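You operate a simulated robot arm through the tools that you are given. There is no shell and no other tool.

Carry out the task below with a simulated robot arm. There is one attempt and no reset: what you move stays moved.

## Task
Top up tank 1 to about MAX.
Fine: switch pump 1 off and slide the lid open first, fill from the blue valve, then shut the lid and switch the pump on again.

The check looks at the end state, three seconds after you hand in, the way a careful person would. Anything else that was tipped, shoved, dropped, spilled or broken makes it a failure. Lids that push on must go on centred and level and be pressed home; caps that screw on are set level and turned clockwise until they are tight.

## Robot
A 6-joint arm with a two-finger gripper on a trunk, on a base that drives. Base frame: it is fixed to the floor where the robot stands at the start and does not move with it; the origin is under the middle of the robot, x ahead of it, y to its left, z up. Lengths are in m, angles in rad, forces in N, time in s.
With the tool pointing down near the work surface it reaches from about 0.24 to 0.36 m from the robot's upright axis, wherever it stands. Its first joint turns from -2.897 to 2.897 rad. Places, roughly: air knob on panel one [1.3, -1.1, 0.7]; air knob on panel two [-1.5, -4.3, 0.7]; air valve on pipe drop one [1.6, -0.9, 1.3]; air valve on pipe drop two [-1.2, -4.1, 1.3]; black coupling [-1.5, -4.25, 1]; black valve of the air filter housing one [0.6, 0.5, 0.3]; black valve of the air filter housing two [-2.5, -2.3, 0.3]; blue plug [-2.5, -3, 0.25]; blue valve of tank one [0.9, 0, 0.6]; blue valve of tank two [-2.3, -3.1, 0.6]; blue valve of the fresh filter housing one [0.8, 0.6, 0.3]; blue valve of the fresh filter housing two [-2.3, -2.2, 0.3]; cartridge [-2.25, -2.5, 0.5]; dome of fresh filter housing two [-2.25, -2.5, 0.75]; dome of recirc filter housing one [1, 0.5, 0.75]; green valve on panel one [1.4, -1, 0.9]. Payload 3.43 kg.
Tool frame: the origin (TCP) lies between the finger pads and is the grasp point; the fingertips stand 0.02 m ahead of it; z points along the fingers, y is the line along which they close. The gripper opens to 0.124 m. The gripper's body begins 0.093 m behind the TCP.
Orientation is that of the tool frame in the base frame, as a unit quaternion [w, x, y, z]. With the fingers straight down and closing along the base's y, the tool's x points along the base's -x, its y along +y and its z along -z.

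## Interface
- The arm moves only by the tool servo_tool. Its argument "increments" is a list of rows, each a list of 3 entries, a list of its own where there are three numbers: the shift along the tool's x, y, z in cm, then the turn, a rotation vector about the tool's x, y, z in rad, then the finger opening in cm, from 0 to 12.4. In form: [[[dx, dy, dz], [ax, ay, az], fingers], ...]. A call has 1 to 20 rows; each row is the pose to reach, as a shift and turn from the pose commanded when the call began, along the tool's axes at that moment. Rows are played at 5 a second. More than 0.05 m and 0.15 rad between two rows, or a gripper value outside its range, and nothing of the call is played. A pose out of reach is approached as far as the arm can. The call stops where the force on the tool passes 90 N (or 10 N more than at its start, if that is more) or the arm is blocked; 0.2 s more then pass. The fingers move at their own pace (about 0.153 m/s each) and stop on an object; they squeeze with about 33 N. The grip force told is the motor's: it shows also when the fingers shut on nothing. Time passes only in rows, and 0.2 s behind the last, so rows that repeat a pose let the fingers close. It gives the time, the measured TCP pose, the force on the tool (base axes), the opening and the grip force at its end, in the units of the frame above (readings bear some noise), with the torque about the TCP (base axes, N m) and any sound that the robot's microphone picked up.
- Cameras (640 x 400 px; columns grow to the right, rows downward): "scene" is now at [0.0077, 0.1301, 1.469]; the picture's right is [-0.33, -0.94, 0.00], its down [-0.80, 0.28, -0.53] and it looks along [0.50, -0.18, -0.85] (base axes); focal length 255 px, centre (320, 200). "wrist" rides on the gripper at [0.082, 0.014, -0.14] in the tool frame; the picture's right is [-0.17, 0.99, 0.00], its down [-0.83, -0.14, -0.54] and it looks along [-0.53, -0.09, 0.84] (tool axes); focal length 243 px, centre (320, 200).
- capture(camera): a new picture of that camera. The clock stands still meanwhile.
- drive_base(legs): drives the robot by 1 to 6 legs, each [ahead, left, turn to the left] in m, m and rad, along the robot's own axes; the way and the turn of a leg run together, so that a leg with both is an arc; at most 1.5 m and 3.142 rad a leg. The arm and the cameras ride along, it lands a little off, and it stops where it bumps. It gives what a move gives.
- pan_tilt(pan, tilt): turns the head with the scene camera to pan (to the left, within 2.705 rad either way) and tilt (down, from -0.506 to 1.204), counted from straight ahead of the robot. It gives what a move gives.
- pixel_to_xyz(camera, pixels): for up to 12 pixels [column, row] of the newest picture of that camera ("zoom" is the newest enlarged one), the place [x, y, z] in the base frame of the surface seen there, good to about 0.002 m. The clock stands still meanwhile.
- close_up(camera, box): a new picture of the part [left, top, right, bottom] of that camera's present view, enlarged. The clock stands still meanwhile.
- sign_off(): hands the job in; it is judged then, once.

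Leave the gripper open and the arm clear of the work at the hand-in unless told otherwise.

The tools are called after "Emit:" as a command line: name --argument value ..., lists and objects as JSON in quotes. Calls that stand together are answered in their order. servo_tool: Moves the arm, as the interface text tells. Its arguments: {"type":"object","properties":{"increments":{"type":"array"}},"required":["increments"]} The other tools are called the same way: drive_base (legs) drives the base; pan_tilt (pan, tilt) turns the head that bears the scene camera; capture (camera) takes a picture; pixel_to_xyz (camera, pixels) gives the place of the surface under pixels of a picture; close_up (camera, box) takes an enlarged picture of a part of a camera's view; sign_off () hands the job in.

At the start:

```text
time: 0.0
tool_pos: [0.4408, -0.0737, 0.7734]
ee_rot: [0.001, -0.001, 1.0, 0.0]
force: [4.2, -3.0, -6.5]
ft_torque: [0.47, 0.63, 0.0]
gripper_width: 0.1242
finger_force: 0.1
robot x, y, heading: [-0.0023, -0.0017, -0.003]
head pan, tilt: [-0.34, 1.012]
```

scene: 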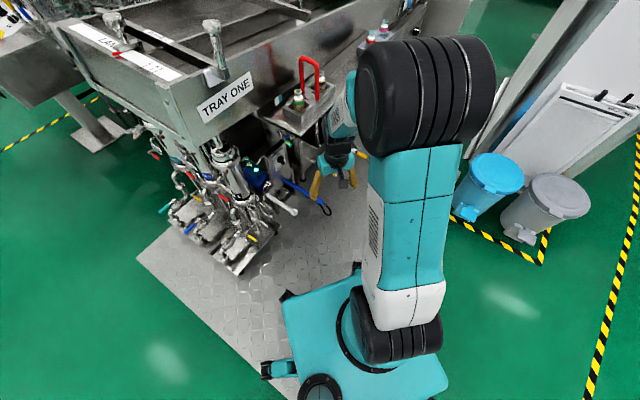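
wrist: 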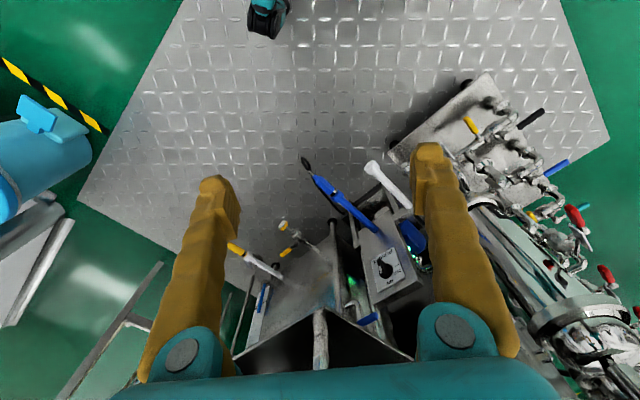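

I see a tray labelled "TRAY ONE" with filter housings and valves beneath it, and the arm in front. First I look around by turning the head to see tank one, its pump switch, lid and blue valve.

Emit:
pan_tilt --pan 0.0 --tilt 0.6

```text
time: 0.9
tool_pos: [0.4371, -0.0764, 0.7773]
ee_rot: [0.001, 0.003, 1.0, 0.001]
force: [-6.0, 0.6, 3.3]
ft_torque: [-0.1, -0.63, -0.02]
gripper_width: 0.1238
finger_force: 0.2
robot x, y, heading: [-0.0071, 0.002, -0.012]
head pan, tilt: [0.0, 0.6]
```

The head has turned straight ahead with less tilt; I take a picture from it.

Emit:
capture --camera "scene"

Emit:
close_up --camera "scene" --box '[160, 200, 480, 400]'

```text
taken
```

scene: 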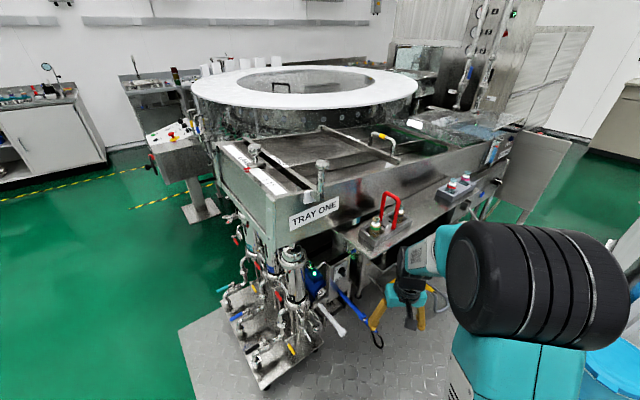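

```text
2.00 times, centred on (320, 300) of scene
```

zoom: 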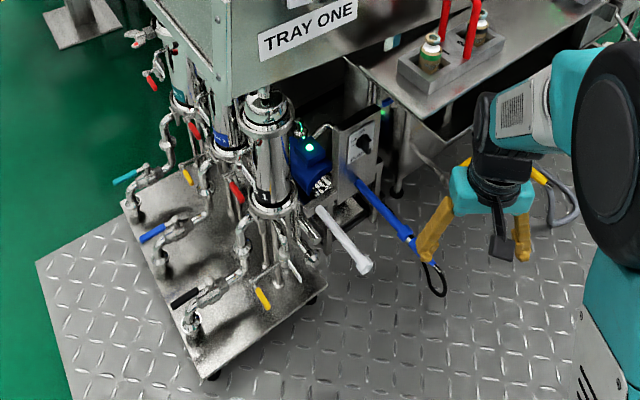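

I see a blue pump with a green lamp and a switch box with a rotary knob at about (342,262), behind it probably tank one. I capture the wrist camera and close-ups of the region to the right.

Emit:
close_up --camera "scene" --box '[300, 230, 400, 350]'

Emit:
capture --camera "wrist"

Emit:
close_up --camera "wrist" --box '[220, 140, 440, 380]'

```text
3.33 times, centred on (350, 290) of scene
```

zoom: 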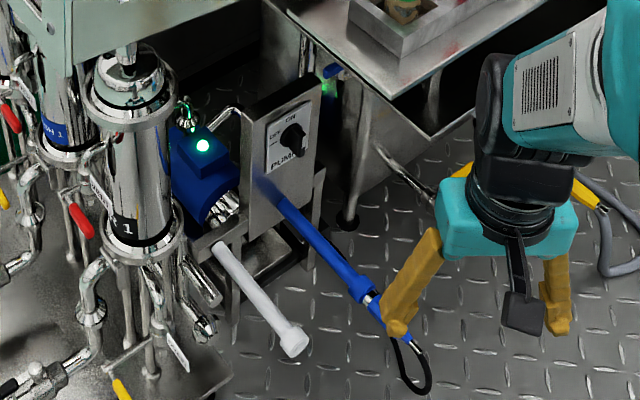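

```text
taken
```

wrist: 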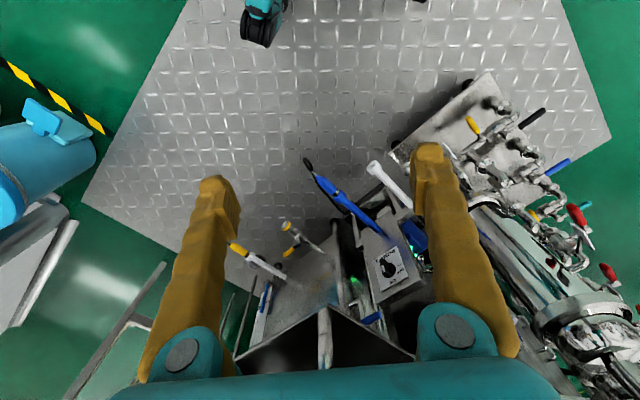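

```text
1.67 times, centred on (330, 260) of wrist
```

zoom: 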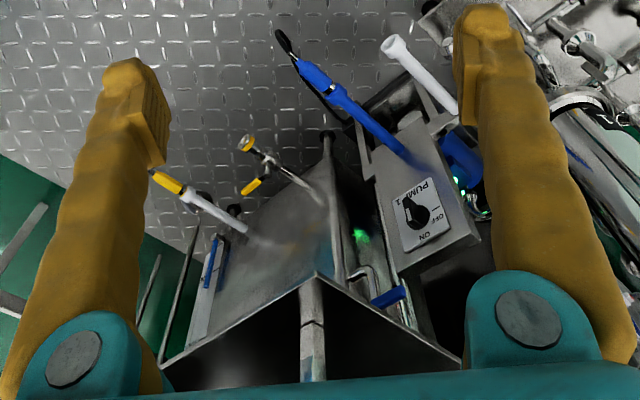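

I see the PUMP 1 knob at zoom (418,212), a blue lever at (388,297), and a steel tank body below. I read their places.

Emit:
pixel_to_xyz --camera "zoom" --pixels '[[418, 213], [405, 190], [430, 245], [388, 298], [362, 236], [315, 280], [320, 350], [460, 360], [165, 365], [250, 255], [330, 140], [212, 262]]'

Emit:
pixel_to_xyz --camera "scene" --pixels '[[342, 262], [343, 271], [320, 270], [335, 240], [390, 255], [380, 230], [460, 190], [410, 295], [345, 310], [370, 260]]'

```text
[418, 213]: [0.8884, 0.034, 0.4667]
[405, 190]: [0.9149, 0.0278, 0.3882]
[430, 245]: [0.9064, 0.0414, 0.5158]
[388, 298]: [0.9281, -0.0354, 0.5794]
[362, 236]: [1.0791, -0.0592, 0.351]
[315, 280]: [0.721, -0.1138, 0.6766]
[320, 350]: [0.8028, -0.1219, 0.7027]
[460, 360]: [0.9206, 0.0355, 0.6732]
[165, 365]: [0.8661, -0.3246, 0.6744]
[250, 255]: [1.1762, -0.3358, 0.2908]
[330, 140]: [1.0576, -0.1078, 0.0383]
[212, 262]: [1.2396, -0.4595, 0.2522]
```

```text
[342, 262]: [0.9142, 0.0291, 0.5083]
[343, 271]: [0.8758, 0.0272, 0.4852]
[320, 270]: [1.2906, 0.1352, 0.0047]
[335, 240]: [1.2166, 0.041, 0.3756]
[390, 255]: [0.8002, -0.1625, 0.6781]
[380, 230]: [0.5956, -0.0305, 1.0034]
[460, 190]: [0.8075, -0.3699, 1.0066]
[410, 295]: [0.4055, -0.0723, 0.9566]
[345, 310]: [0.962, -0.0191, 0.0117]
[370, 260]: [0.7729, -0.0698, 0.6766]
```

The knob sits at about [0.89, 0.03, 0.47] and the blue lever at about [0.93, -0.04, 0.58]; a plate with a corner at [0.72, -0.11, 0.68] is unclear. I enlarge both views further.

Emit:
close_up --camera "wrist" --box '[320, 200, 440, 330]'

Emit:
close_up --camera "wrist" --box '[220, 280, 440, 400]'

Emit:
close_up --camera "scene" --box '[330, 160, 450, 280]'

```text
3.08 times, centred on (380, 265) of wrist
```

zoom: 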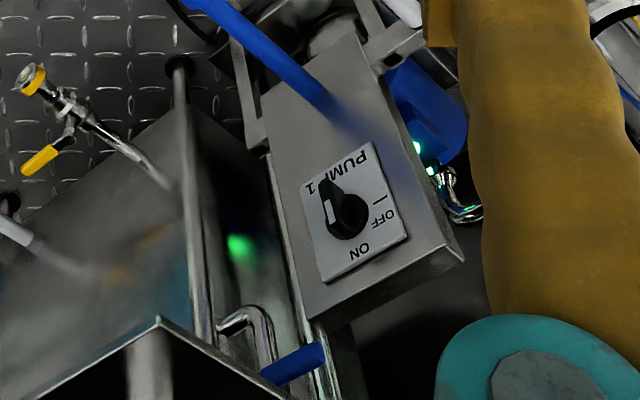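

```text
2.91 times, centred on (330, 340) of wrist
```

zoom: 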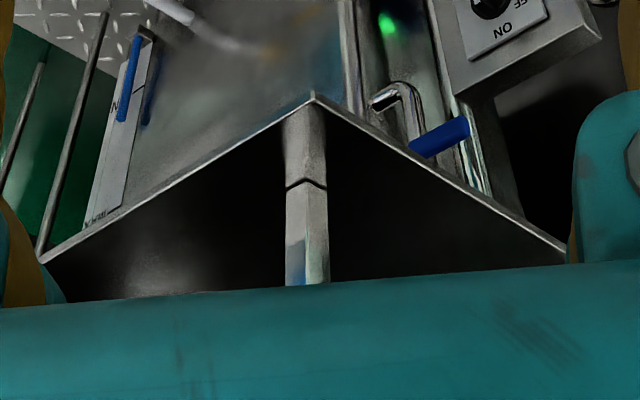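

```text
3.33 times, centred on (390, 220) of scene
```

zoom: 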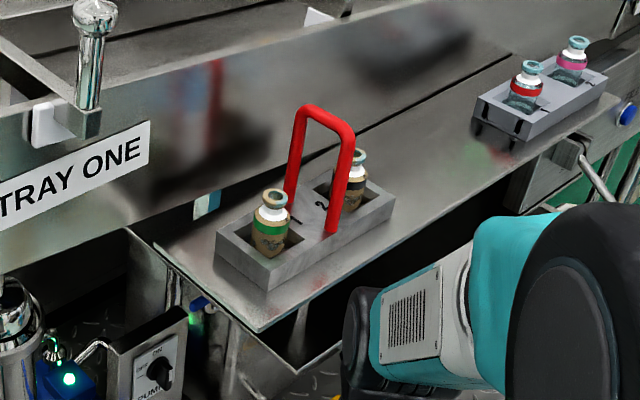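

The plate at z≈0.68 looks like the rim or lid of a tank, with a sight glass at the right side. Before I drive back to look under the shelf, I pan the head around to see what stands behind and beside the robot.

Emit:
pan_tilt --pan 2.4 --tilt 0.6

Emit:
capture --camera "scene"

Emit:
pan_tilt --pan -2.4 --tilt 0.6

Emit:
capture --camera "scene"

Emit:
pan_tilt --pan -1.2 --tilt 0.6

Emit:
capture --camera "scene"

```text
time: 3.1
tool_pos: [0.4445, -0.0724, 0.7773]
ee_rot: [0.001, -0.004, 1.0, 0.0]
force: [1.9, 4.3, 1.9]
ft_torque: [-0.47, 0.27, -0.01]
gripper_width: 0.124
finger_force: 0.0
robot x, y, heading: [0.0062, -0.0048, 0.004]
head pan, tilt: [2.4, 0.6]
```

```text
taken
```

scene: 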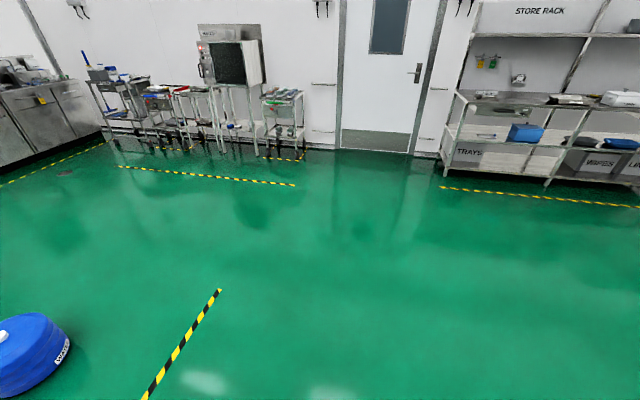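

```text
time: 6.9
tool_pos: [0.4435, -0.0734, 0.7748]
ee_rot: [0.003, -0.001, 1.0, 0.0]
force: [6.7, -3.4, -4.4]
ft_torque: [0.47, 0.79, 0.01]
gripper_width: 0.1241
finger_force: 0.1
robot x, y, heading: [0.0074, -0.0014, -0.003]
head pan, tilt: [-2.4, 0.6]
```

```text
taken
```

scene: 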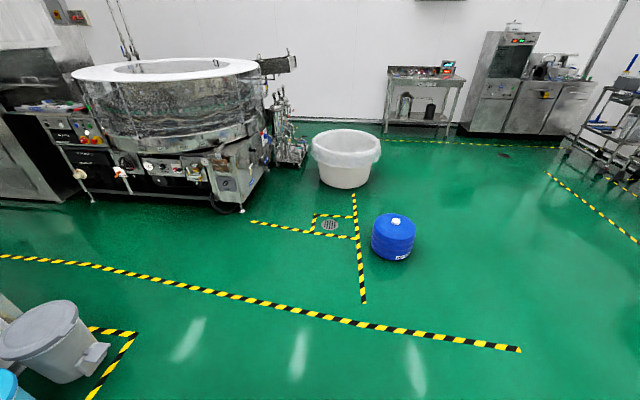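

```text
time: 8.3
tool_pos: [0.4403, -0.0755, 0.7779]
ee_rot: [-0.001, 0.0, 1.0, 0.0]
force: [-7.6, 3.2, 2.2]
ft_torque: [-0.42, -0.85, 0.01]
gripper_width: 0.1238
finger_force: 0.0
robot x, y, heading: [0.0047, -0.0049, 0.003]
head pan, tilt: [-1.201, 0.6]
```

```text
taken
```

scene: 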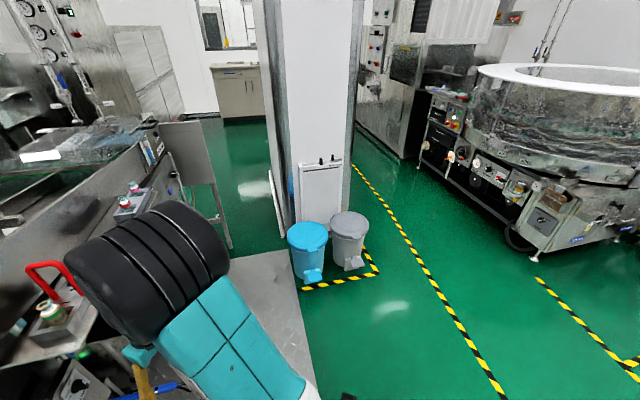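

The floor behind and to the right is clear (bins stand at the right, around the pillar). I back up 0.8 m and look at the machine front from further off.

Emit:
drive_base --legs '[[-0.8, 0, 0]]'

Emit:
pan_tilt --pan 0.0 --tilt 0.5

Emit:
capture --camera "scene"

Emit:
capture --camera "wrist"

```text
time: 21.2
tool_pos: [-0.3512, -0.0751, 0.7764]
ee_rot: [-0.001, 0.003, 1.0, 0.0]
force: [-7.3, 1.4, 5.2]
ft_torque: [-0.22, -0.83, 0.0]
gripper_width: 0.124
finger_force: 0.0
robot x, y, heading: [-0.7901, -0.0001, -0.012]
head pan, tilt: [-1.201, 0.6]
```

```text
time: 22.6
tool_pos: [-0.3531, -0.0755, 0.7762]
ee_rot: [0.001, 0.0, 1.0, 0.0]
force: [4.3, 4.3, -0.8]
ft_torque: [-0.42, 0.41, -0.01]
gripper_width: 0.124
finger_force: 0.0
robot x, y, heading: [-0.7989, -0.0011, -0.005]
head pan, tilt: [0.0, 0.499]
```

```text
taken
```

scene: 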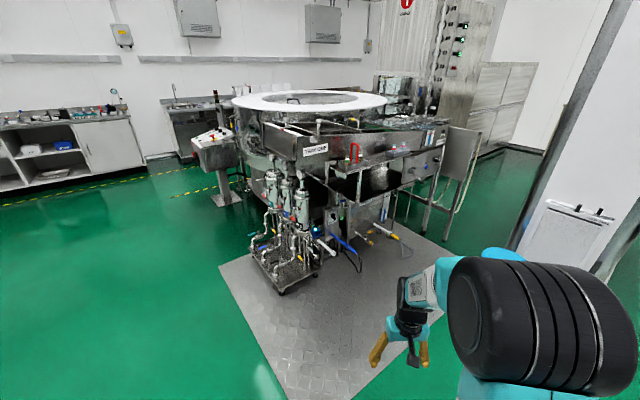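

```text
taken
```

wrist: 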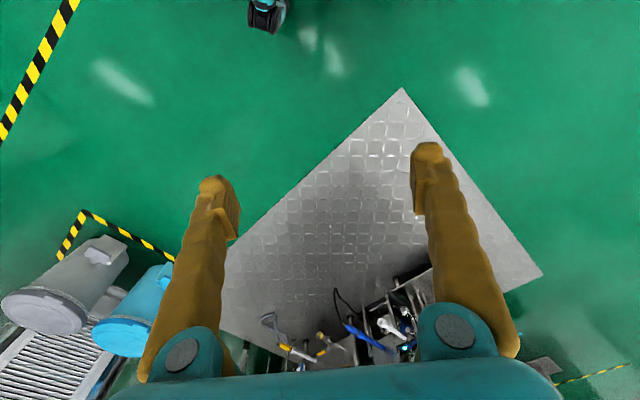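

The machine stands ahead; I enlarge the tank area around (350,200) in the scene view.

Emit:
close_up --camera "scene" --box '[300, 130, 460, 280]'

Emit:
close_up --camera "scene" --box '[310, 165, 410, 265]'

```text
2.67 times, centred on (380, 205) of scene
```

zoom: 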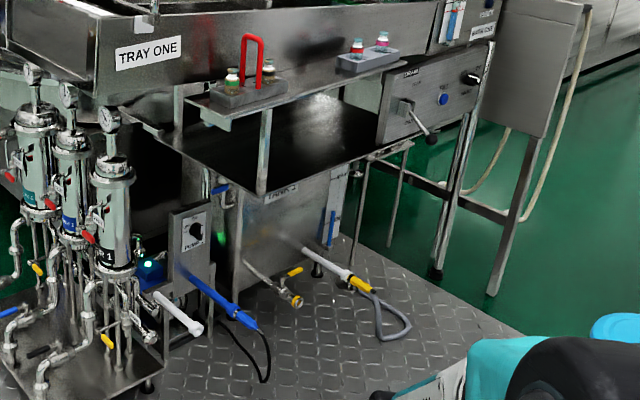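

```text
4.00 times, centred on (360, 215) of scene
```

zoom: 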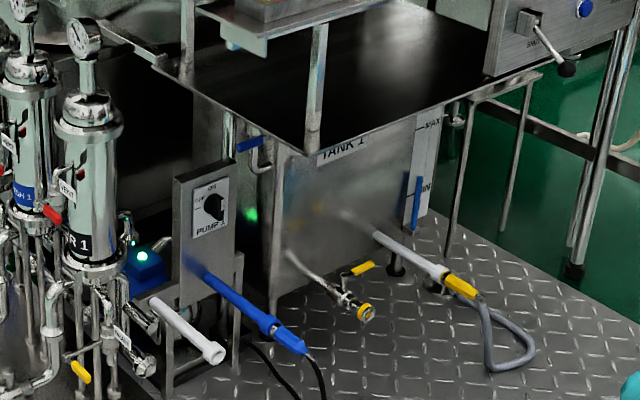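

Now I see TANK 1 under a dark plate, with a sight glass marked MAX/MIN at its right side, the PUMP 1 switch at (213,208) and a blue valve lever at (250,145). I read several places.

Emit:
pixel_to_xyz --camera "zoom" --pixels '[[425, 122], [415, 190], [425, 210], [412, 225], [345, 150], [280, 155], [300, 250], [250, 145], [213, 208], [265, 165], [440, 115], [318, 155]]'

Emit:
pixel_to_xyz --camera "zoom" --pixels '[[160, 65], [300, 155], [540, 75], [420, 60], [300, 60], [270, 300], [205, 165], [235, 190], [195, 250], [205, 350], [300, 345], [365, 313]]'

```text
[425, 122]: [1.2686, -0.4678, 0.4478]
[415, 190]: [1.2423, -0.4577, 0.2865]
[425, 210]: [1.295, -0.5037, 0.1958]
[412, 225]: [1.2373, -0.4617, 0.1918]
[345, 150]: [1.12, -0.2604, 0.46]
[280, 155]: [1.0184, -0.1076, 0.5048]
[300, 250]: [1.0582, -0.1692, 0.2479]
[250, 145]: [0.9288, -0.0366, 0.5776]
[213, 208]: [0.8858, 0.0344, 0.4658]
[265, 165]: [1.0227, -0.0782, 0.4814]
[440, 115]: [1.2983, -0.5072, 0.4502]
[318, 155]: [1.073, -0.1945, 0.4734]
```

```text
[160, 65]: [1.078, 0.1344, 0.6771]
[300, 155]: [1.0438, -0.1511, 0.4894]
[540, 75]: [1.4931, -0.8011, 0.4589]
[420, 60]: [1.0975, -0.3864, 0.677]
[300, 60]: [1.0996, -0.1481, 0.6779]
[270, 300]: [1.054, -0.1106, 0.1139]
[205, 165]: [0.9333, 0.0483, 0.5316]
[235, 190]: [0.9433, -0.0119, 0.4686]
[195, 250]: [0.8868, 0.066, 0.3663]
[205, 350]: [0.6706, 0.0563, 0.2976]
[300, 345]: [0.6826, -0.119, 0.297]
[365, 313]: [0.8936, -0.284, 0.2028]
```

Tank 1's front plane runs along direction (0.57,-0.82), so the machine front faces the robot at about 0.61 rad left. The tank top is near z=0.5 under a plate at z=0.677. Here in free space I test tilting the tool to point forward (turn about tool y by −1.5 rad while moving 10 cm ahead).

Emit:
servo_tool --increments '[[[-1, 0, 0], [0, -0.14, 0], 12.4], [[-2, 0, 0], [0, -0.28, 0], 12.4], [[-3, 0, 0], [0, -0.42, 0], 12.4], [[-4, 0, 0], [0, -0.56, 0], 12.4], [[-5, 0, 0], [0, -0.7, 0], 12.4], [[-6, 0, 0], [0, -0.84, 0], 12.4], [[-7, 0, 0], [0, -0.98, 0], 12.4], [[-8, 0, 0], [0, -1.12, 0], 12.4], [[-9, 0, 0], [0, -1.26, 0], 12.4], [[-10, 0, 0], [0, -1.4, 0], 12.4], [[-10, 0, 0], [0, -1.54, 0], 12.4], [[-10, 0, 0], [0, -1.5708, 0], 12.4]]'

Emit:
pan_tilt --pan 0.0 --tilt 0.9

Emit:
capture --camera "scene"

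Emit:
capture --camera "wrist"

```text
time: 25.2
tool_pos: [-0.1999, -0.0863, 0.8034]
ee_rot: [0.701, 0.048, 0.709, 0.048]
force: [6.5, -2.3, -1.5]
ft_torque: [0.01, -0.19, 0.28]
gripper_width: 0.124
finger_force: 0.0
out of reach, approached as far as the arm can: row 4, 5, 7, 8, 9, 10, 11, 12
robot x, y, heading: [-0.7922, 0.0058, -0.009]
head pan, tilt: [0.0, 0.499]
```

```text
time: 26.0
tool_pos: [-0.2062, -0.0909, 0.8016]
ee_rot: [0.7, 0.047, 0.711, 0.05]
force: [0.3, -2.0, -5.8]
ft_torque: [0.0, -0.82, 0.23]
gripper_width: 0.1239
finger_force: 0.0
robot x, y, heading: [-0.7916, -0.0041, -0.007]
head pan, tilt: [0.0, 0.901]
```

```text
taken
```

scene: 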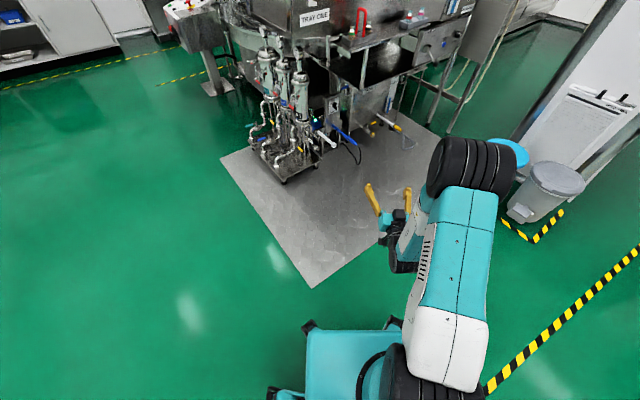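

```text
taken
```

wrist: 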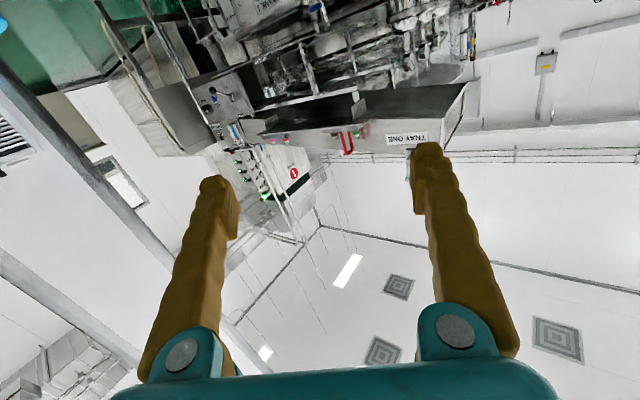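

The horizontal pose was only roughly reached (TCP 0.59 ahead, z 0.80). I now lower the tool 25 cm (tool x is down) to test the reach at the working height.

Emit:
servo_tool --increments '[[[4, 0, 0], [0, 0, 0], 12.4], [[8, 0, 0], [0, 0, 0], 12.4], [[12, 0, 0], [0, 0, 0], 12.4], [[16, 0, 0], [0, 0, 0], 12.4], [[20, 0, 0], [0, 0, 0], 12.4], [[25, 0, 0], [0, 0, 0], 12.4], [[25, 0, 0], [0, 0, 0], 12.4], [[25, 0, 0], [0, 0, 0], 12.4]]'

Emit:
capture --camera "scene"

Emit:
capture --camera "wrist"

```text
time: 27.8
tool_pos: [-0.2032, -0.085, 0.5511]
ee_rot: [0.697, 0.051, 0.712, 0.068]
force: [-7.7, -1.6, 0.0]
ft_torque: [0.01, 0.14, 0.08]
gripper_width: 0.124
finger_force: 0.1
out of reach, approached as far as the arm can: row 1, 2, 3, 4, 5, 6, 7, 8
robot x, y, heading: [-0.7954, -0.0118, -0.008]
head pan, tilt: [0.0, 0.901]
```

```text
taken
```

scene: 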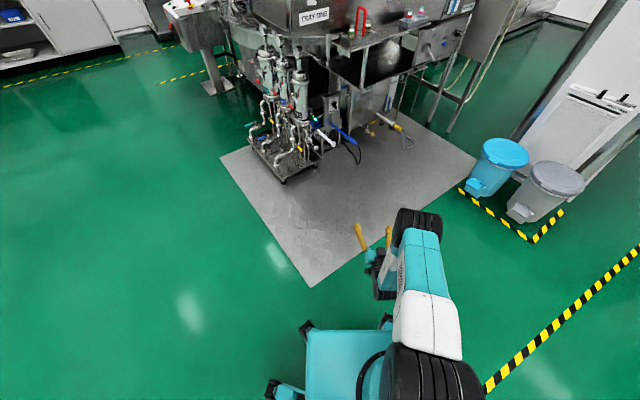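

```text
taken
```

wrist: 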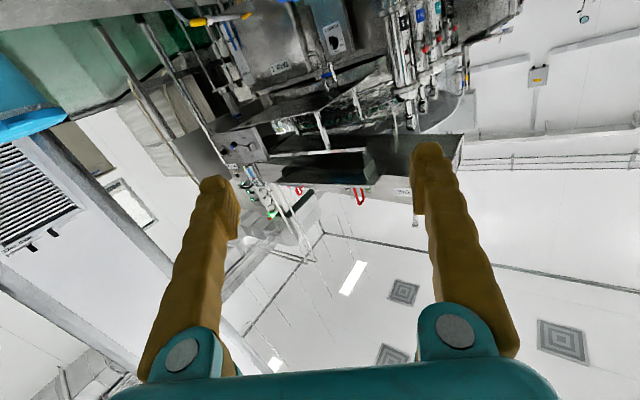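

The tool came to z=0.551 at 0.59 m ahead, with a leftover roll of ~0.15 rad. The camera hangs below and sees upside down; I test rolling the tool about its z (20 rows up to 3.0 rad) so the camera ends on top.

Emit:
servo_tool --increments '[[[0, 0, 0], [0, 0, -0.15], 12.4], [[0, 0, 0], [0, 0, -0.3], 12.4], [[0, 0, 0], [0, 0, -0.45], 12.4], [[0, 0, 0], [0, 0, -0.6], 12.4], [[0, 0, 0], [0, 0, -0.75], 12.4], [[0, 0, 0], [0, 0, -0.9], 12.4], [[0, 0, 0], [0, 0, -1.05], 12.4], [[0, 0, 0], [0, 0, -1.2], 12.4], [[0, 0, 0], [0, 0, -1.35], 12.4], [[0, 0, 0], [0, 0, -1.5], 12.4]]'

```text
time: 30.0
tool_pos: [-0.2009, -0.0717, 0.5532]
ee_rot: [0.699, 0.051, 0.71, 0.068]
force: [8.8, -1.8, -4.7]
ft_torque: [-0.02, -0.64, 0.28]
gripper_width: 0.1241
finger_force: 0.1
out of reach, approached as far as the arm can: row 1, 2, 3, 4, 5, 6, 7, 8, 9, 10
robot x, y, heading: [-0.7917, 0.0057, -0.01]
head pan, tilt: [0.0, 0.901]
```

Rolling the negative way does nothing – the last joint is at its limit. I try the positive way.

Emit:
servo_tool --increments '[[[0, 0, 0], [0, 0, 0.15], 12.4], [[0, 0, 0], [0, 0, 0.3], 12.4], [[0, 0, 0], [0, 0, 0.45], 12.4], [[0, 0, 0], [0, 0, 0.6], 12.4], [[0, 0, 0], [0, 0, 0.75], 12.4], [[0, 0, 0], [0, 0, 0.9], 12.4], [[0, 0, 0], [0, 0, 1.05], 12.4], [[0, 0, 0], [0, 0, 1.2], 12.4], [[0, 0, 0], [0, 0, 1.35], 12.4], [[0, 0, 0], [0, 0, 1.5], 12.4], [[0, 0, 0], [0, 0, 1.5], 12.4]]'

```text
time: 32.4
tool_pos: [-0.2042, -0.0795, 0.5518]
ee_rot: [0.464, 0.524, 0.484, 0.525]
force: [0.4, -1.6, -6.2]
ft_torque: [-0.01, -0.76, 0.23]
gripper_width: 0.1242
finger_force: 0.1
robot x, y, heading: [-0.7913, -0.003, -0.003]
head pan, tilt: [0.0, 0.901]
```

The positive way works (tool x now points left). I continue another 1.47 rad so that the camera is on top.

Emit:
servo_tool --increments '[[[0, 0, 0], [0, 0, 0.15], 12.4], [[0, 0, 0], [0, 0, 0.3], 12.4], [[0, 0, 0], [0, 0, 0.45], 12.4], [[0, 0, 0], [0, 0, 0.6], 12.4], [[0, 0, 0], [0, 0, 0.75], 12.4], [[0, 0, 0], [0, 0, 0.9], 12.4], [[0, 0, 0], [0, 0, 1.05], 12.4], [[0, 0, 0], [0, 0, 1.2], 12.4], [[0, 0, 0], [0, 0, 1.35], 12.4], [[0, 0, 0], [0, 0, 1.47], 12.4], [[0, 0, 0], [0, 0, 1.47], 12.4]]'

Emit:
capture --camera "wrist"

Emit:
capture --camera "scene"

```text
time: 34.8
tool_pos: [-0.2079, -0.0821, 0.5519]
ee_rot: [-0.007, 0.712, 0.009, 0.702]
force: [-1.8, 0.9, -0.4]
ft_torque: [0.0, 0.0, -0.02]
gripper_width: 0.1239
finger_force: 0.1
robot x, y, heading: [-0.7954, -0.0086, -0.007]
head pan, tilt: [0.0, 0.901]
```

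```text
taken
```

wrist: 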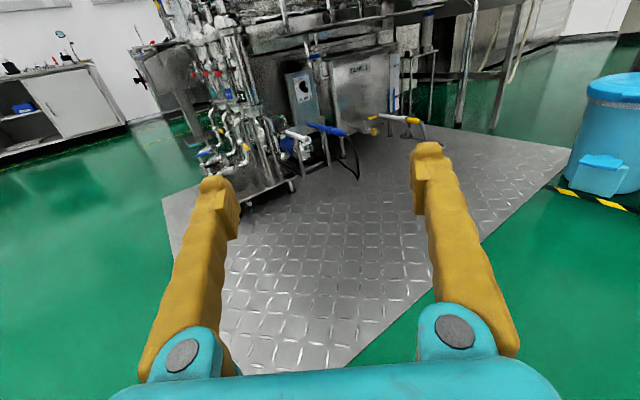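

```text
taken
```

scene: 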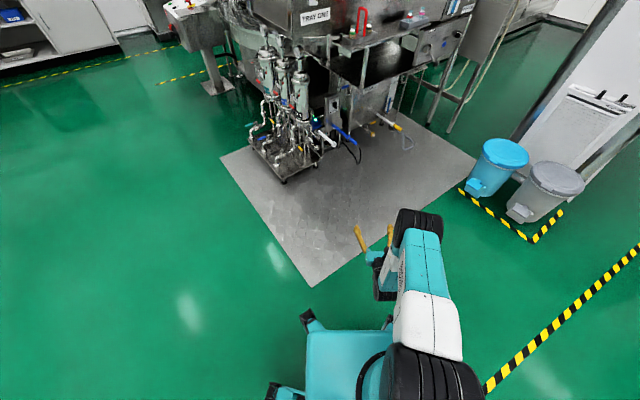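

The camera is now upright, tool pointing ahead, y to the right, x up. I enlarge the tank area in the wrist view.

Emit:
close_up --camera "wrist" --box '[260, 20, 440, 180]'

Emit:
close_up --camera "wrist" --box '[290, 20, 420, 140]'

```text
2.50 times, centred on (350, 100) of wrist
```

zoom: 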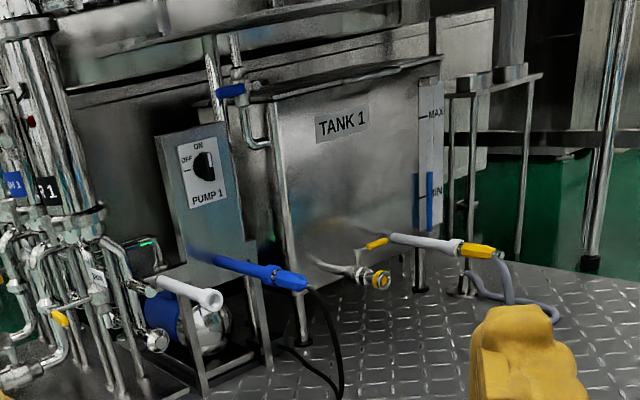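

```text
3.33 times, centred on (355, 80) of wrist
```

zoom: 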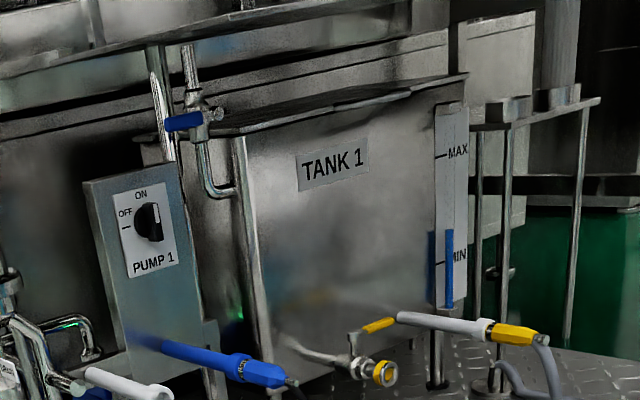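

I now see the lid plate on top of TANK 1, the valve on a vertical pipe with its blue lever sideways (closed), and the level in the sight glass near MIN. To plan clearances I measure my arm (elbow, wrist) from the scene view.

Emit:
pixel_to_xyz --camera "scene" --pixels '[[415, 222], [420, 250], [425, 320], [430, 370], [388, 275], [388, 240], [360, 238], [340, 340], [305, 315], [280, 390], [375, 255], [400, 245]]'

Emit:
pixel_to_xyz --camera "zoom" --pixels '[[340, 103], [230, 130], [465, 75], [400, 75], [183, 122], [190, 65], [155, 222], [147, 232], [215, 115], [230, 190], [380, 375], [520, 335]]'

```text
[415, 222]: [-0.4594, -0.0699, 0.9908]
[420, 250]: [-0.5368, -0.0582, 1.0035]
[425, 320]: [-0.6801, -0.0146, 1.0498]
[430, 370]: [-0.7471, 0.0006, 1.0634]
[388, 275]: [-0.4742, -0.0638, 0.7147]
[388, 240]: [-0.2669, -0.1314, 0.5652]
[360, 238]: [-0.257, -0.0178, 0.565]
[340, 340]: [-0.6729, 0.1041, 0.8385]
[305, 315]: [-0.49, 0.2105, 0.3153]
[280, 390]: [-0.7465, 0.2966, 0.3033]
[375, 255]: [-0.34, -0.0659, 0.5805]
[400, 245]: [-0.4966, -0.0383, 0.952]
```

```text
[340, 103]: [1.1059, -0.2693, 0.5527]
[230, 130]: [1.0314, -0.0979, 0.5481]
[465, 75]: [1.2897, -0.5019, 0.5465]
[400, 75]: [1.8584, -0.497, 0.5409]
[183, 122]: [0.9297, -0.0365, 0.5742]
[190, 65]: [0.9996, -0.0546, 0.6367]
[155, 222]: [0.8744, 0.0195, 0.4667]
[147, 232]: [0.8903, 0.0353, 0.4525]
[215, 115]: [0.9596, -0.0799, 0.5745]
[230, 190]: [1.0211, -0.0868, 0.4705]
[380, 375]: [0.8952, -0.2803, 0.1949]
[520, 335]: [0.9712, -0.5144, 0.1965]
```

The shoulder sits at z≈1.05, the elbow at z≈1.0 about 0.35 ahead of the axis, and the wrist hangs below. Lid top is at z≈0.55. I test here in free space how far the horizontal tool can reach: raise 4 cm and push ahead up to 20 cm.

Emit:
servo_tool --increments '[[[2, 0, 2], [0, 0, 0], 12.4], [[4, 0, 4], [0, 0, 0], 12.4], [[4, 0, 8], [0, 0, 0], 12.4], [[4, 0, 12], [0, 0, 0], 12.4], [[4, 0, 16], [0, 0, 0], 12.4], [[4, 0, 20], [0, 0, 0], 12.4], [[4, 0, 20], [0, 0, 0], 12.4], [[4, 0, 20], [0, 0, 0], 12.4]]'

Emit:
capture --camera "scene"

```text
time: 36.6
tool_pos: [-0.0034, -0.0958, 0.5888]
ee_rot: [-0.015, 0.713, 0.018, 0.701]
force: [3.8, -1.0, -0.3]
ft_torque: [0.0, 0.03, 0.26]
gripper_width: 0.1241
finger_force: 0.0
out of reach, approached as far as the arm can: row 2, 3, 4, 5, 6, 7, 8
robot x, y, heading: [-0.7923, -0.0009, -0.009]
head pan, tilt: [0.0, 0.901]
```

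```text
taken
```

scene: 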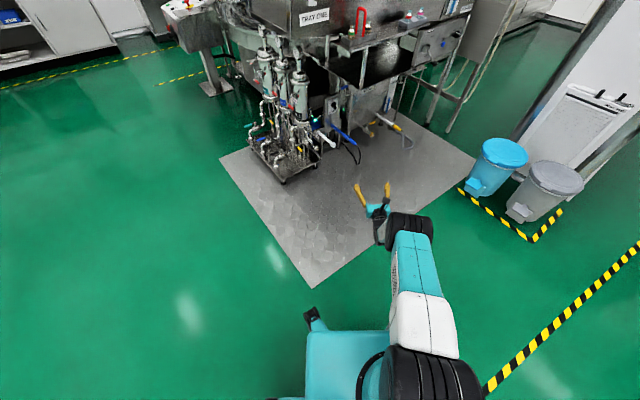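

The tool reached 0.79 m ahead of the axis at z=0.589. I measure the elbow and forearm in this pose.

Emit:
pixel_to_xyz --camera "scene" --pixels '[[410, 217], [410, 232], [415, 265], [425, 320], [398, 225], [430, 225], [380, 235], [378, 210], [377, 225]]'

Emit:
close_up --camera "scene" --box '[320, 160, 480, 300]'

```text
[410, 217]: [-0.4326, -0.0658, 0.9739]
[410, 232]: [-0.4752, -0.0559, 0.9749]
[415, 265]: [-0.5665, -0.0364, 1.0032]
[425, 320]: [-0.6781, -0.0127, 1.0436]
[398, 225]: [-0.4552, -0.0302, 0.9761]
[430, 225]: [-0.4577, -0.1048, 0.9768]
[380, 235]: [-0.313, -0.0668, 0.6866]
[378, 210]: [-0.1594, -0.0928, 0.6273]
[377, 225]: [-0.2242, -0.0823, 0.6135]
```

```text
2.86 times, centred on (400, 230) of scene
```

zoom: 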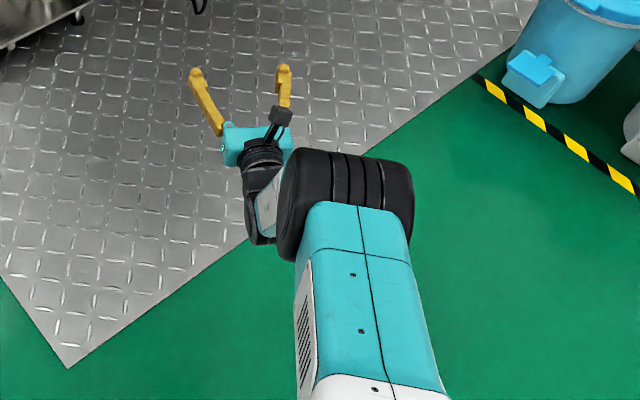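

The elbow stays at 0.34 m ahead, top z 0.975; the wrist joint top is ~0.1 m above the TCP line 0.3 m behind it. I now measure floor obstacles (bins, hoses, mat pipes) and the shelf edges before driving closer.

Emit:
pixel_to_xyz --camera "scene" --pixels '[[500, 150], [475, 185], [555, 178], [523, 215], [410, 145], [360, 163], [335, 143], [285, 182], [345, 140], [400, 128]]'

Emit:
close_up --camera "scene" --box '[300, 0, 480, 180]'

```text
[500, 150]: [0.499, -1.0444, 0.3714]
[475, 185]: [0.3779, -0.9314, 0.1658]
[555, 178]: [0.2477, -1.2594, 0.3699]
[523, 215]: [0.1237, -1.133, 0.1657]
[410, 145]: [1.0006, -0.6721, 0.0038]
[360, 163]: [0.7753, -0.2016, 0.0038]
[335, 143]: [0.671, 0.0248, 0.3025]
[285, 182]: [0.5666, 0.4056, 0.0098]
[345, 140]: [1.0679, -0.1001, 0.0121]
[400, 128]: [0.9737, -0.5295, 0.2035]
```

```text
2.22 times, centred on (390, 90) of scene
```

zoom: 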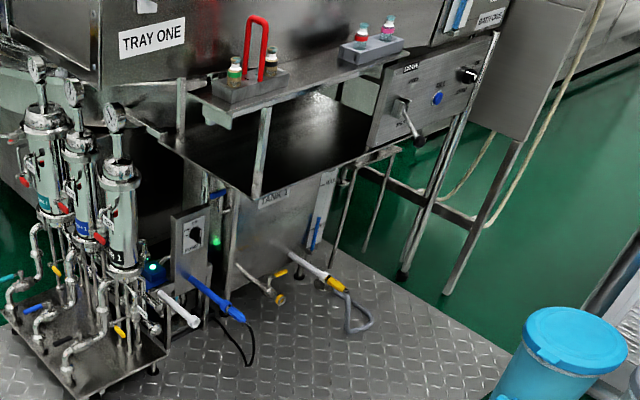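

The blue bin (centre about [0.5,-1.04], pedal at [0.38,-0.93]) limits how far right I can stand. I look down to measure my own base footprint.

Emit:
pan_tilt --pan -0.8 --tilt 1.2

Emit:
capture --camera "scene"

Emit:
pan_tilt --pan 0.8 --tilt 1.2

Emit:
capture --camera "scene"

```text
time: 37.8
tool_pos: [-0.0043, -0.0943, 0.5881]
ee_rot: [-0.015, 0.712, 0.017, 0.702]
force: [0.4, -2.7, 0.7]
ft_torque: [0.02, 0.01, 0.39]
gripper_width: 0.124
finger_force: 0.1
robot x, y, heading: [-0.7908, -0.0013, -0.007]
head pan, tilt: [-0.799, 1.201]
```

```text
taken
```

scene: 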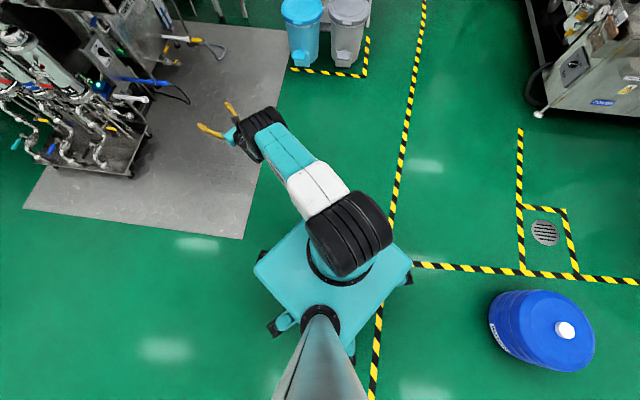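

```text
time: 39.4
tool_pos: [-0.0013, -0.0916, 0.5905]
ee_rot: [-0.016, 0.712, 0.019, 0.702]
force: [4.9, -1.0, -1.4]
ft_torque: [0.03, -0.18, 0.31]
gripper_width: 0.1236
finger_force: 0.1
robot x, y, heading: [-0.7967, 0.0014, -0.009]
head pan, tilt: [0.799, 1.201]
```

```text
taken
```

scene: 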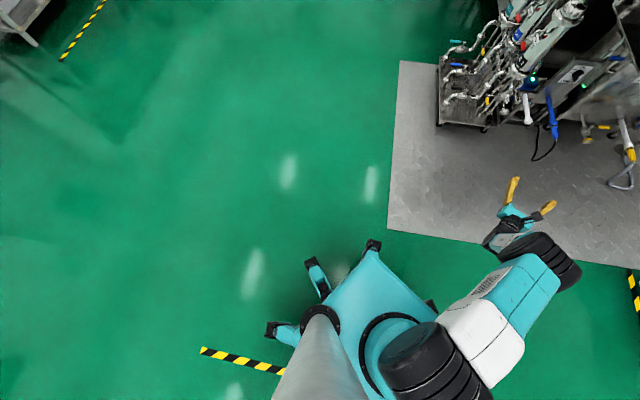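

I measure the base corners visible here: (373,247), (432,303), (312,265), (272,328) and body edges.

Emit:
pixel_to_xyz --camera "scene" --pixels '[[373, 247], [432, 303], [312, 265], [272, 328], [370, 258], [330, 300], [400, 290], [320, 320]]'

Emit:
pan_tilt --pan -1.6 --tilt 1.2

Emit:
capture --camera "scene"

```text
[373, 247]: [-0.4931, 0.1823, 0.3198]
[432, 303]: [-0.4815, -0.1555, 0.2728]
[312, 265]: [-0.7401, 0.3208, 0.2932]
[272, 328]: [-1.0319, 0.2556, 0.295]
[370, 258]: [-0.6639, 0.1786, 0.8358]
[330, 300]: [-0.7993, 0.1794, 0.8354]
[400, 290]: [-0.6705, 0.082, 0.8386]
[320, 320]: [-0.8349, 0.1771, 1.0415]
```

```text
time: 41.6
tool_pos: [-0.0045, -0.0982, 0.5894]
ee_rot: [-0.013, 0.713, 0.016, 0.701]
force: [-1.1, 0.2, 2.8]
ft_torque: [-0.02, 0.44, 0.02]
gripper_width: 0.1239
finger_force: 0.0
robot x, y, heading: [-0.7926, 0.002, -0.011]
head pan, tilt: [-1.6, 1.201]
```

```text
taken
```

scene: 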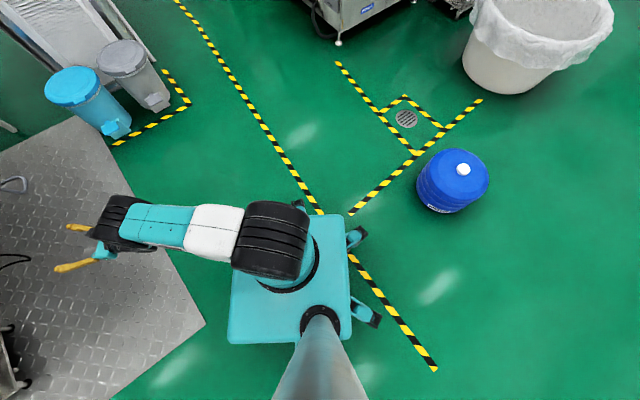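

The base fits in a circle of about 0.32 m. I test the maximum reach a little further (another 12 cm ahead) here in free space.

Emit:
servo_tool --increments '[[[0, 0, 4], [0, 0, 0], 12.4], [[0, 0, 8], [0, 0, 0], 12.4], [[0, 0, 12], [0, 0, 0], 12.4], [[0, 0, 12], [0, 0, 0], 12.4]]'

Emit:
pan_tilt --pan 0 --tilt 0.9

Emit:
capture --camera "scene"

Emit:
close_up --camera "scene" --box '[330, 0, 450, 110]'

```text
time: 42.6
tool_pos: [0.0815, -0.0932, 0.6057]
ee_rot: [-0.004, 0.709, 0.008, 0.705]
force: [2.6, 2.3, 0.5]
ft_torque: [0.03, -0.08, -0.23]
gripper_width: 0.1242
finger_force: 0.0
out of reach, approached as far as the arm can: row 1, 3, 4
robot x, y, heading: [-0.7929, 0.0041, -0.011]
head pan, tilt: [-1.6, 1.201]
```

```text
time: 44.3
tool_pos: [0.0796, -0.0892, 0.6004]
ee_rot: [-0.007, 0.713, 0.009, 0.702]
force: [9.9, -2.8, -1.8]
ft_torque: [0.1, -0.21, 0.32]
gripper_width: 0.1238
finger_force: 0.1
robot x, y, heading: [-0.7895, -0.0015, -0.008]
head pan, tilt: [0.0, 0.901]
```

```text
taken
```

scene: 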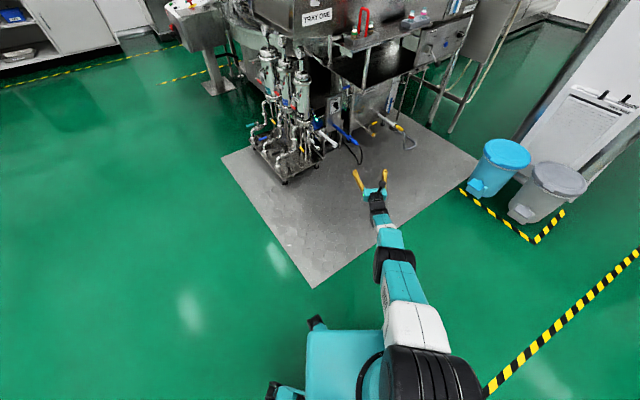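

```text
3.64 times, centred on (390, 55) of scene
```

zoom: 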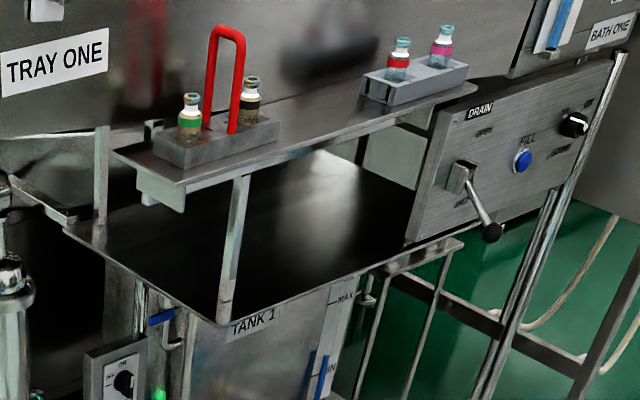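

The arm straightened and reached 0.87 m ahead at z=0.60. I measure the elbow in this pose and the shelf's outline in the zoomed view.

Emit:
pixel_to_xyz --camera "scene" --pixels '[[395, 252], [395, 270], [410, 320], [388, 235], [380, 215], [376, 203], [372, 190]]'

Emit:
pixel_to_xyz --camera "zoom" --pixels '[[115, 155], [180, 183], [240, 170], [475, 88], [235, 185], [225, 320], [65, 232], [463, 240], [100, 215], [300, 155], [145, 195], [410, 85]]'

```text
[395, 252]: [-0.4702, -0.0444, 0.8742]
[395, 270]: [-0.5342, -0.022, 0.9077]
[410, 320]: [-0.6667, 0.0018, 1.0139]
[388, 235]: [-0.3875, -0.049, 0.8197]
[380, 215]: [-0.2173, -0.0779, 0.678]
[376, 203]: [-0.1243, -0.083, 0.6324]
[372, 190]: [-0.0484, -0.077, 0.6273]
```

```text
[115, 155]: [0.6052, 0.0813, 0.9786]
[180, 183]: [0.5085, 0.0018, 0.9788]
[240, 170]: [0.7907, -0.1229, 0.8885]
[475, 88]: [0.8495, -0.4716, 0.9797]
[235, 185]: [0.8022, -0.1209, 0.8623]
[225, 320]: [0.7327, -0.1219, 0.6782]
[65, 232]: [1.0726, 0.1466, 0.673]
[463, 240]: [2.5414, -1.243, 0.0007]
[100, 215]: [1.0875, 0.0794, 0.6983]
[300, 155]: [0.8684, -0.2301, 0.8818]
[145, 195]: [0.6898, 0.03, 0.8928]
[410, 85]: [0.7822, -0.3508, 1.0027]
```

The shelf (top z≈0.98) starts at 0.42 m and the lower plate at 0.525 m in the machine's depth direction. I retract the arm to 0.59 m reach and then turn 0.62 rad left and drive towards a viewing spot at about (0.18, -0.61), keeping ~0.38 m from the bin's pedal.

Emit:
servo_tool --increments '[[[0, 0, -4], [0, 0, 0], 12.4], [[-1, 0, -8], [0, 0, 0], 12.4], [[-2, 0, -12], [0, 0, 0], 12.4], [[-3, 0, -16], [0, 0, 0], 12.4], [[-4, 0, -20], [0, 0, 0], 12.4], [[-4, 0, -24], [0, 0, 0], 12.4], [[-4, 0, -28], [0, 0, 0], 12.4], [[-4, 0, -28], [0, 0, 0], 12.4]]'

Emit:
drive_base --legs '[[0, 0, 0.619]]'

```text
time: 46.1
tool_pos: [-0.2015, -0.1003, 0.5649]
ee_rot: [-0.006, 0.714, 0.008, 0.7]
force: [-5.3, 0.9, 0.8]
ft_torque: [-0.01, 0.01, -0.23]
gripper_width: 0.1241
finger_force: 0.0
out of reach, approached as far as the arm can: row 1, 2, 3, 4
robot x, y, heading: [-0.7901, -0.0007, -0.007]
head pan, tilt: [0.0, 0.901]
```

```text
time: 51.3
tool_pos: [-0.2519, 0.2598, 0.5642]
ee_rot: [-0.216, 0.679, 0.223, 0.666]
force: [-9.2, -2.0, -0.8]
ft_torque: [-0.01, -0.05, -0.42]
gripper_width: 0.1238
finger_force: 0.0
robot x, y, heading: [-0.79, 0.0051, 0.603]
head pan, tilt: [0.0, 0.901]
```

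Heading is now ~0.605. I translate ahead 0.445 m and right 1.05 m, in two legs.

Emit:
drive_base --legs '[[0.22, -0.52, 0], [0.225, -0.53, 0]]'

Emit:
capture --camera "wrist"

Emit:
capture --camera "scene"

```text
time: 68.5
tool_pos: [0.7122, -0.3492, 0.5614]
ee_rot: [-0.218, 0.678, 0.225, 0.665]
force: [0.3, 1.0, -8.5]
ft_torque: [0.67, -0.91, -0.05]
gripper_width: 0.1239
finger_force: 0.0
robot x, y, heading: [0.1729, -0.6094, 0.606]
head pan, tilt: [0.0, 0.901]
```

```text
taken
```

wrist: 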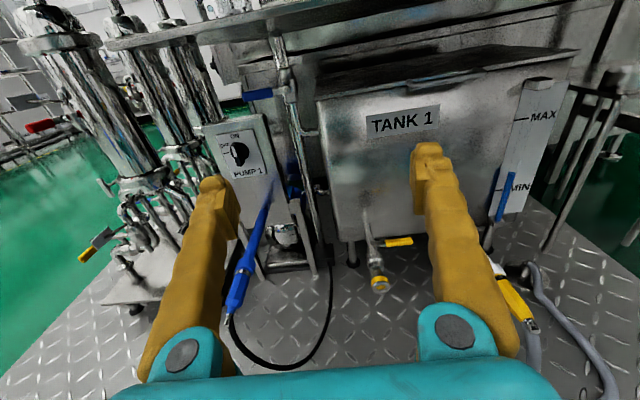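

```text
taken
```

scene: 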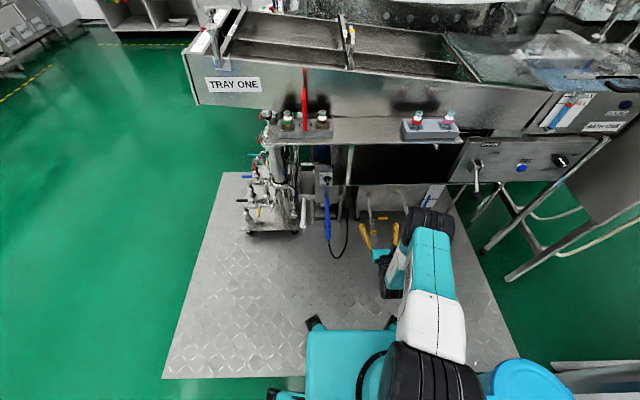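

A fine view: TANK 1 with lid, sight glass with MAX/MIN, blue valve lever, and the PUMP 1 switch. I enlarge the lid, the gauge and the switch.

Emit:
close_up --camera "wrist" --box '[300, 30, 600, 220]'

Emit:
close_up --camera "wrist" --box '[190, 50, 340, 210]'

Emit:
close_up --camera "wrist" --box '[480, 60, 600, 240]'

```text
2.11 times, centred on (450, 125) of wrist
```

zoom: 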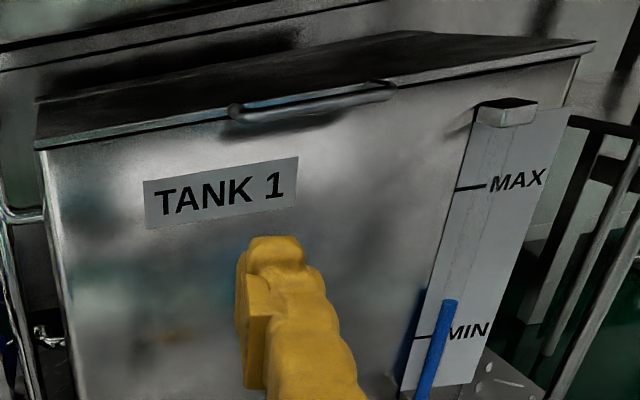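

```text
2.50 times, centred on (265, 130) of wrist
```

zoom: 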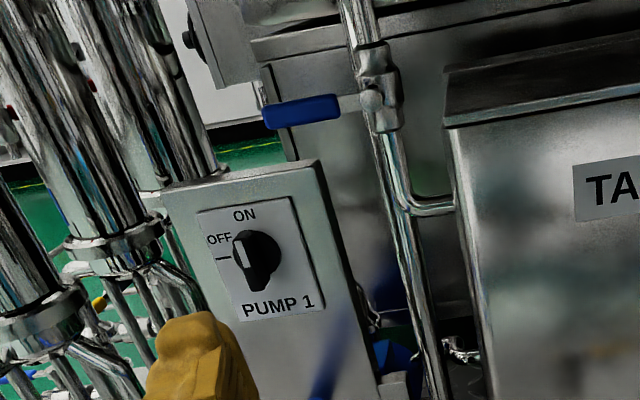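

```text
2.22 times, centred on (540, 150) of wrist
```

zoom: 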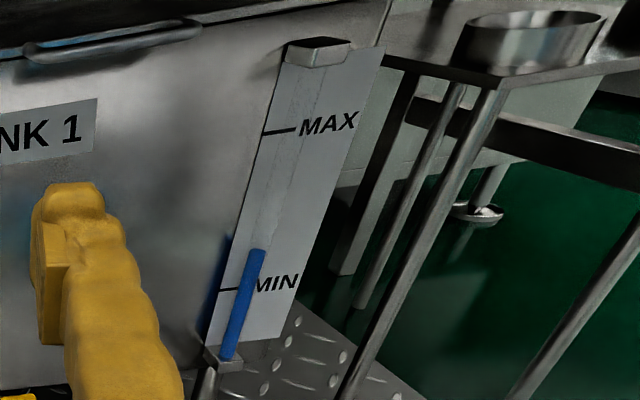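

The lid has a bar handle at the middle of its front edge; the float column stands near MIN; the knob's white mark points up to ON with OFF at the left; the valve lever points left, across the vertical pipe. I measure these points on the current wrist view and on zooms.

Emit:
pixel_to_xyz --camera "wrist" --pixels '[[235, 140], [242, 152], [238, 165], [212, 140], [262, 130], [225, 190], [275, 180], [262, 95], [250, 95], [272, 94], [288, 92], [296, 88]]'

Emit:
close_up --camera "wrist" --box '[300, 30, 600, 220]'

Emit:
pixel_to_xyz --camera "zoom" --pixels '[[235, 110], [310, 103], [385, 93], [40, 145], [40, 105], [590, 47], [420, 35], [250, 85], [470, 188], [450, 305], [433, 338], [425, 390]]'

```text
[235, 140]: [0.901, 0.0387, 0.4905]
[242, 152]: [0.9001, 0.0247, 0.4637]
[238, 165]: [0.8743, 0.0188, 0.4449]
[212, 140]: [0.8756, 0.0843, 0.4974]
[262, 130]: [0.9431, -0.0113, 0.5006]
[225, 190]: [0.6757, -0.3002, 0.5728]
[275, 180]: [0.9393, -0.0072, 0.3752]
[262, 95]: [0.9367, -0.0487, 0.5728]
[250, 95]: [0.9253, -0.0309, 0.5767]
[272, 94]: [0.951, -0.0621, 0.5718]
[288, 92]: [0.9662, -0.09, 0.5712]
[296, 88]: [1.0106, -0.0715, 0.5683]
```

```text
2.11 times, centred on (450, 125) of wrist
```

zoom: 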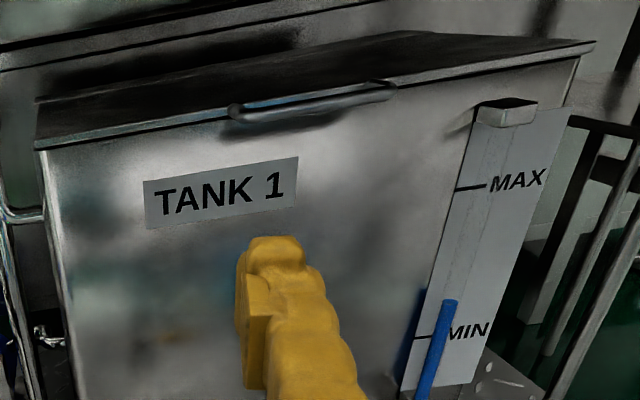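

```text
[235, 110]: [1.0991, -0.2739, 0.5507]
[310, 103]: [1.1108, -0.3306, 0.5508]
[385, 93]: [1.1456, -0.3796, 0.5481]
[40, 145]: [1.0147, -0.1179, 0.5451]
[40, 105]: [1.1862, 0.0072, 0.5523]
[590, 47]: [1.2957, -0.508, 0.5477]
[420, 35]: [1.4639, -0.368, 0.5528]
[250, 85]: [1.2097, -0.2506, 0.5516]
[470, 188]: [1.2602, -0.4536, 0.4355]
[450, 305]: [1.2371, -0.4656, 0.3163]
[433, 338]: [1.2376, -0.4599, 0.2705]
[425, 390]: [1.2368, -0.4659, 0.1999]
```

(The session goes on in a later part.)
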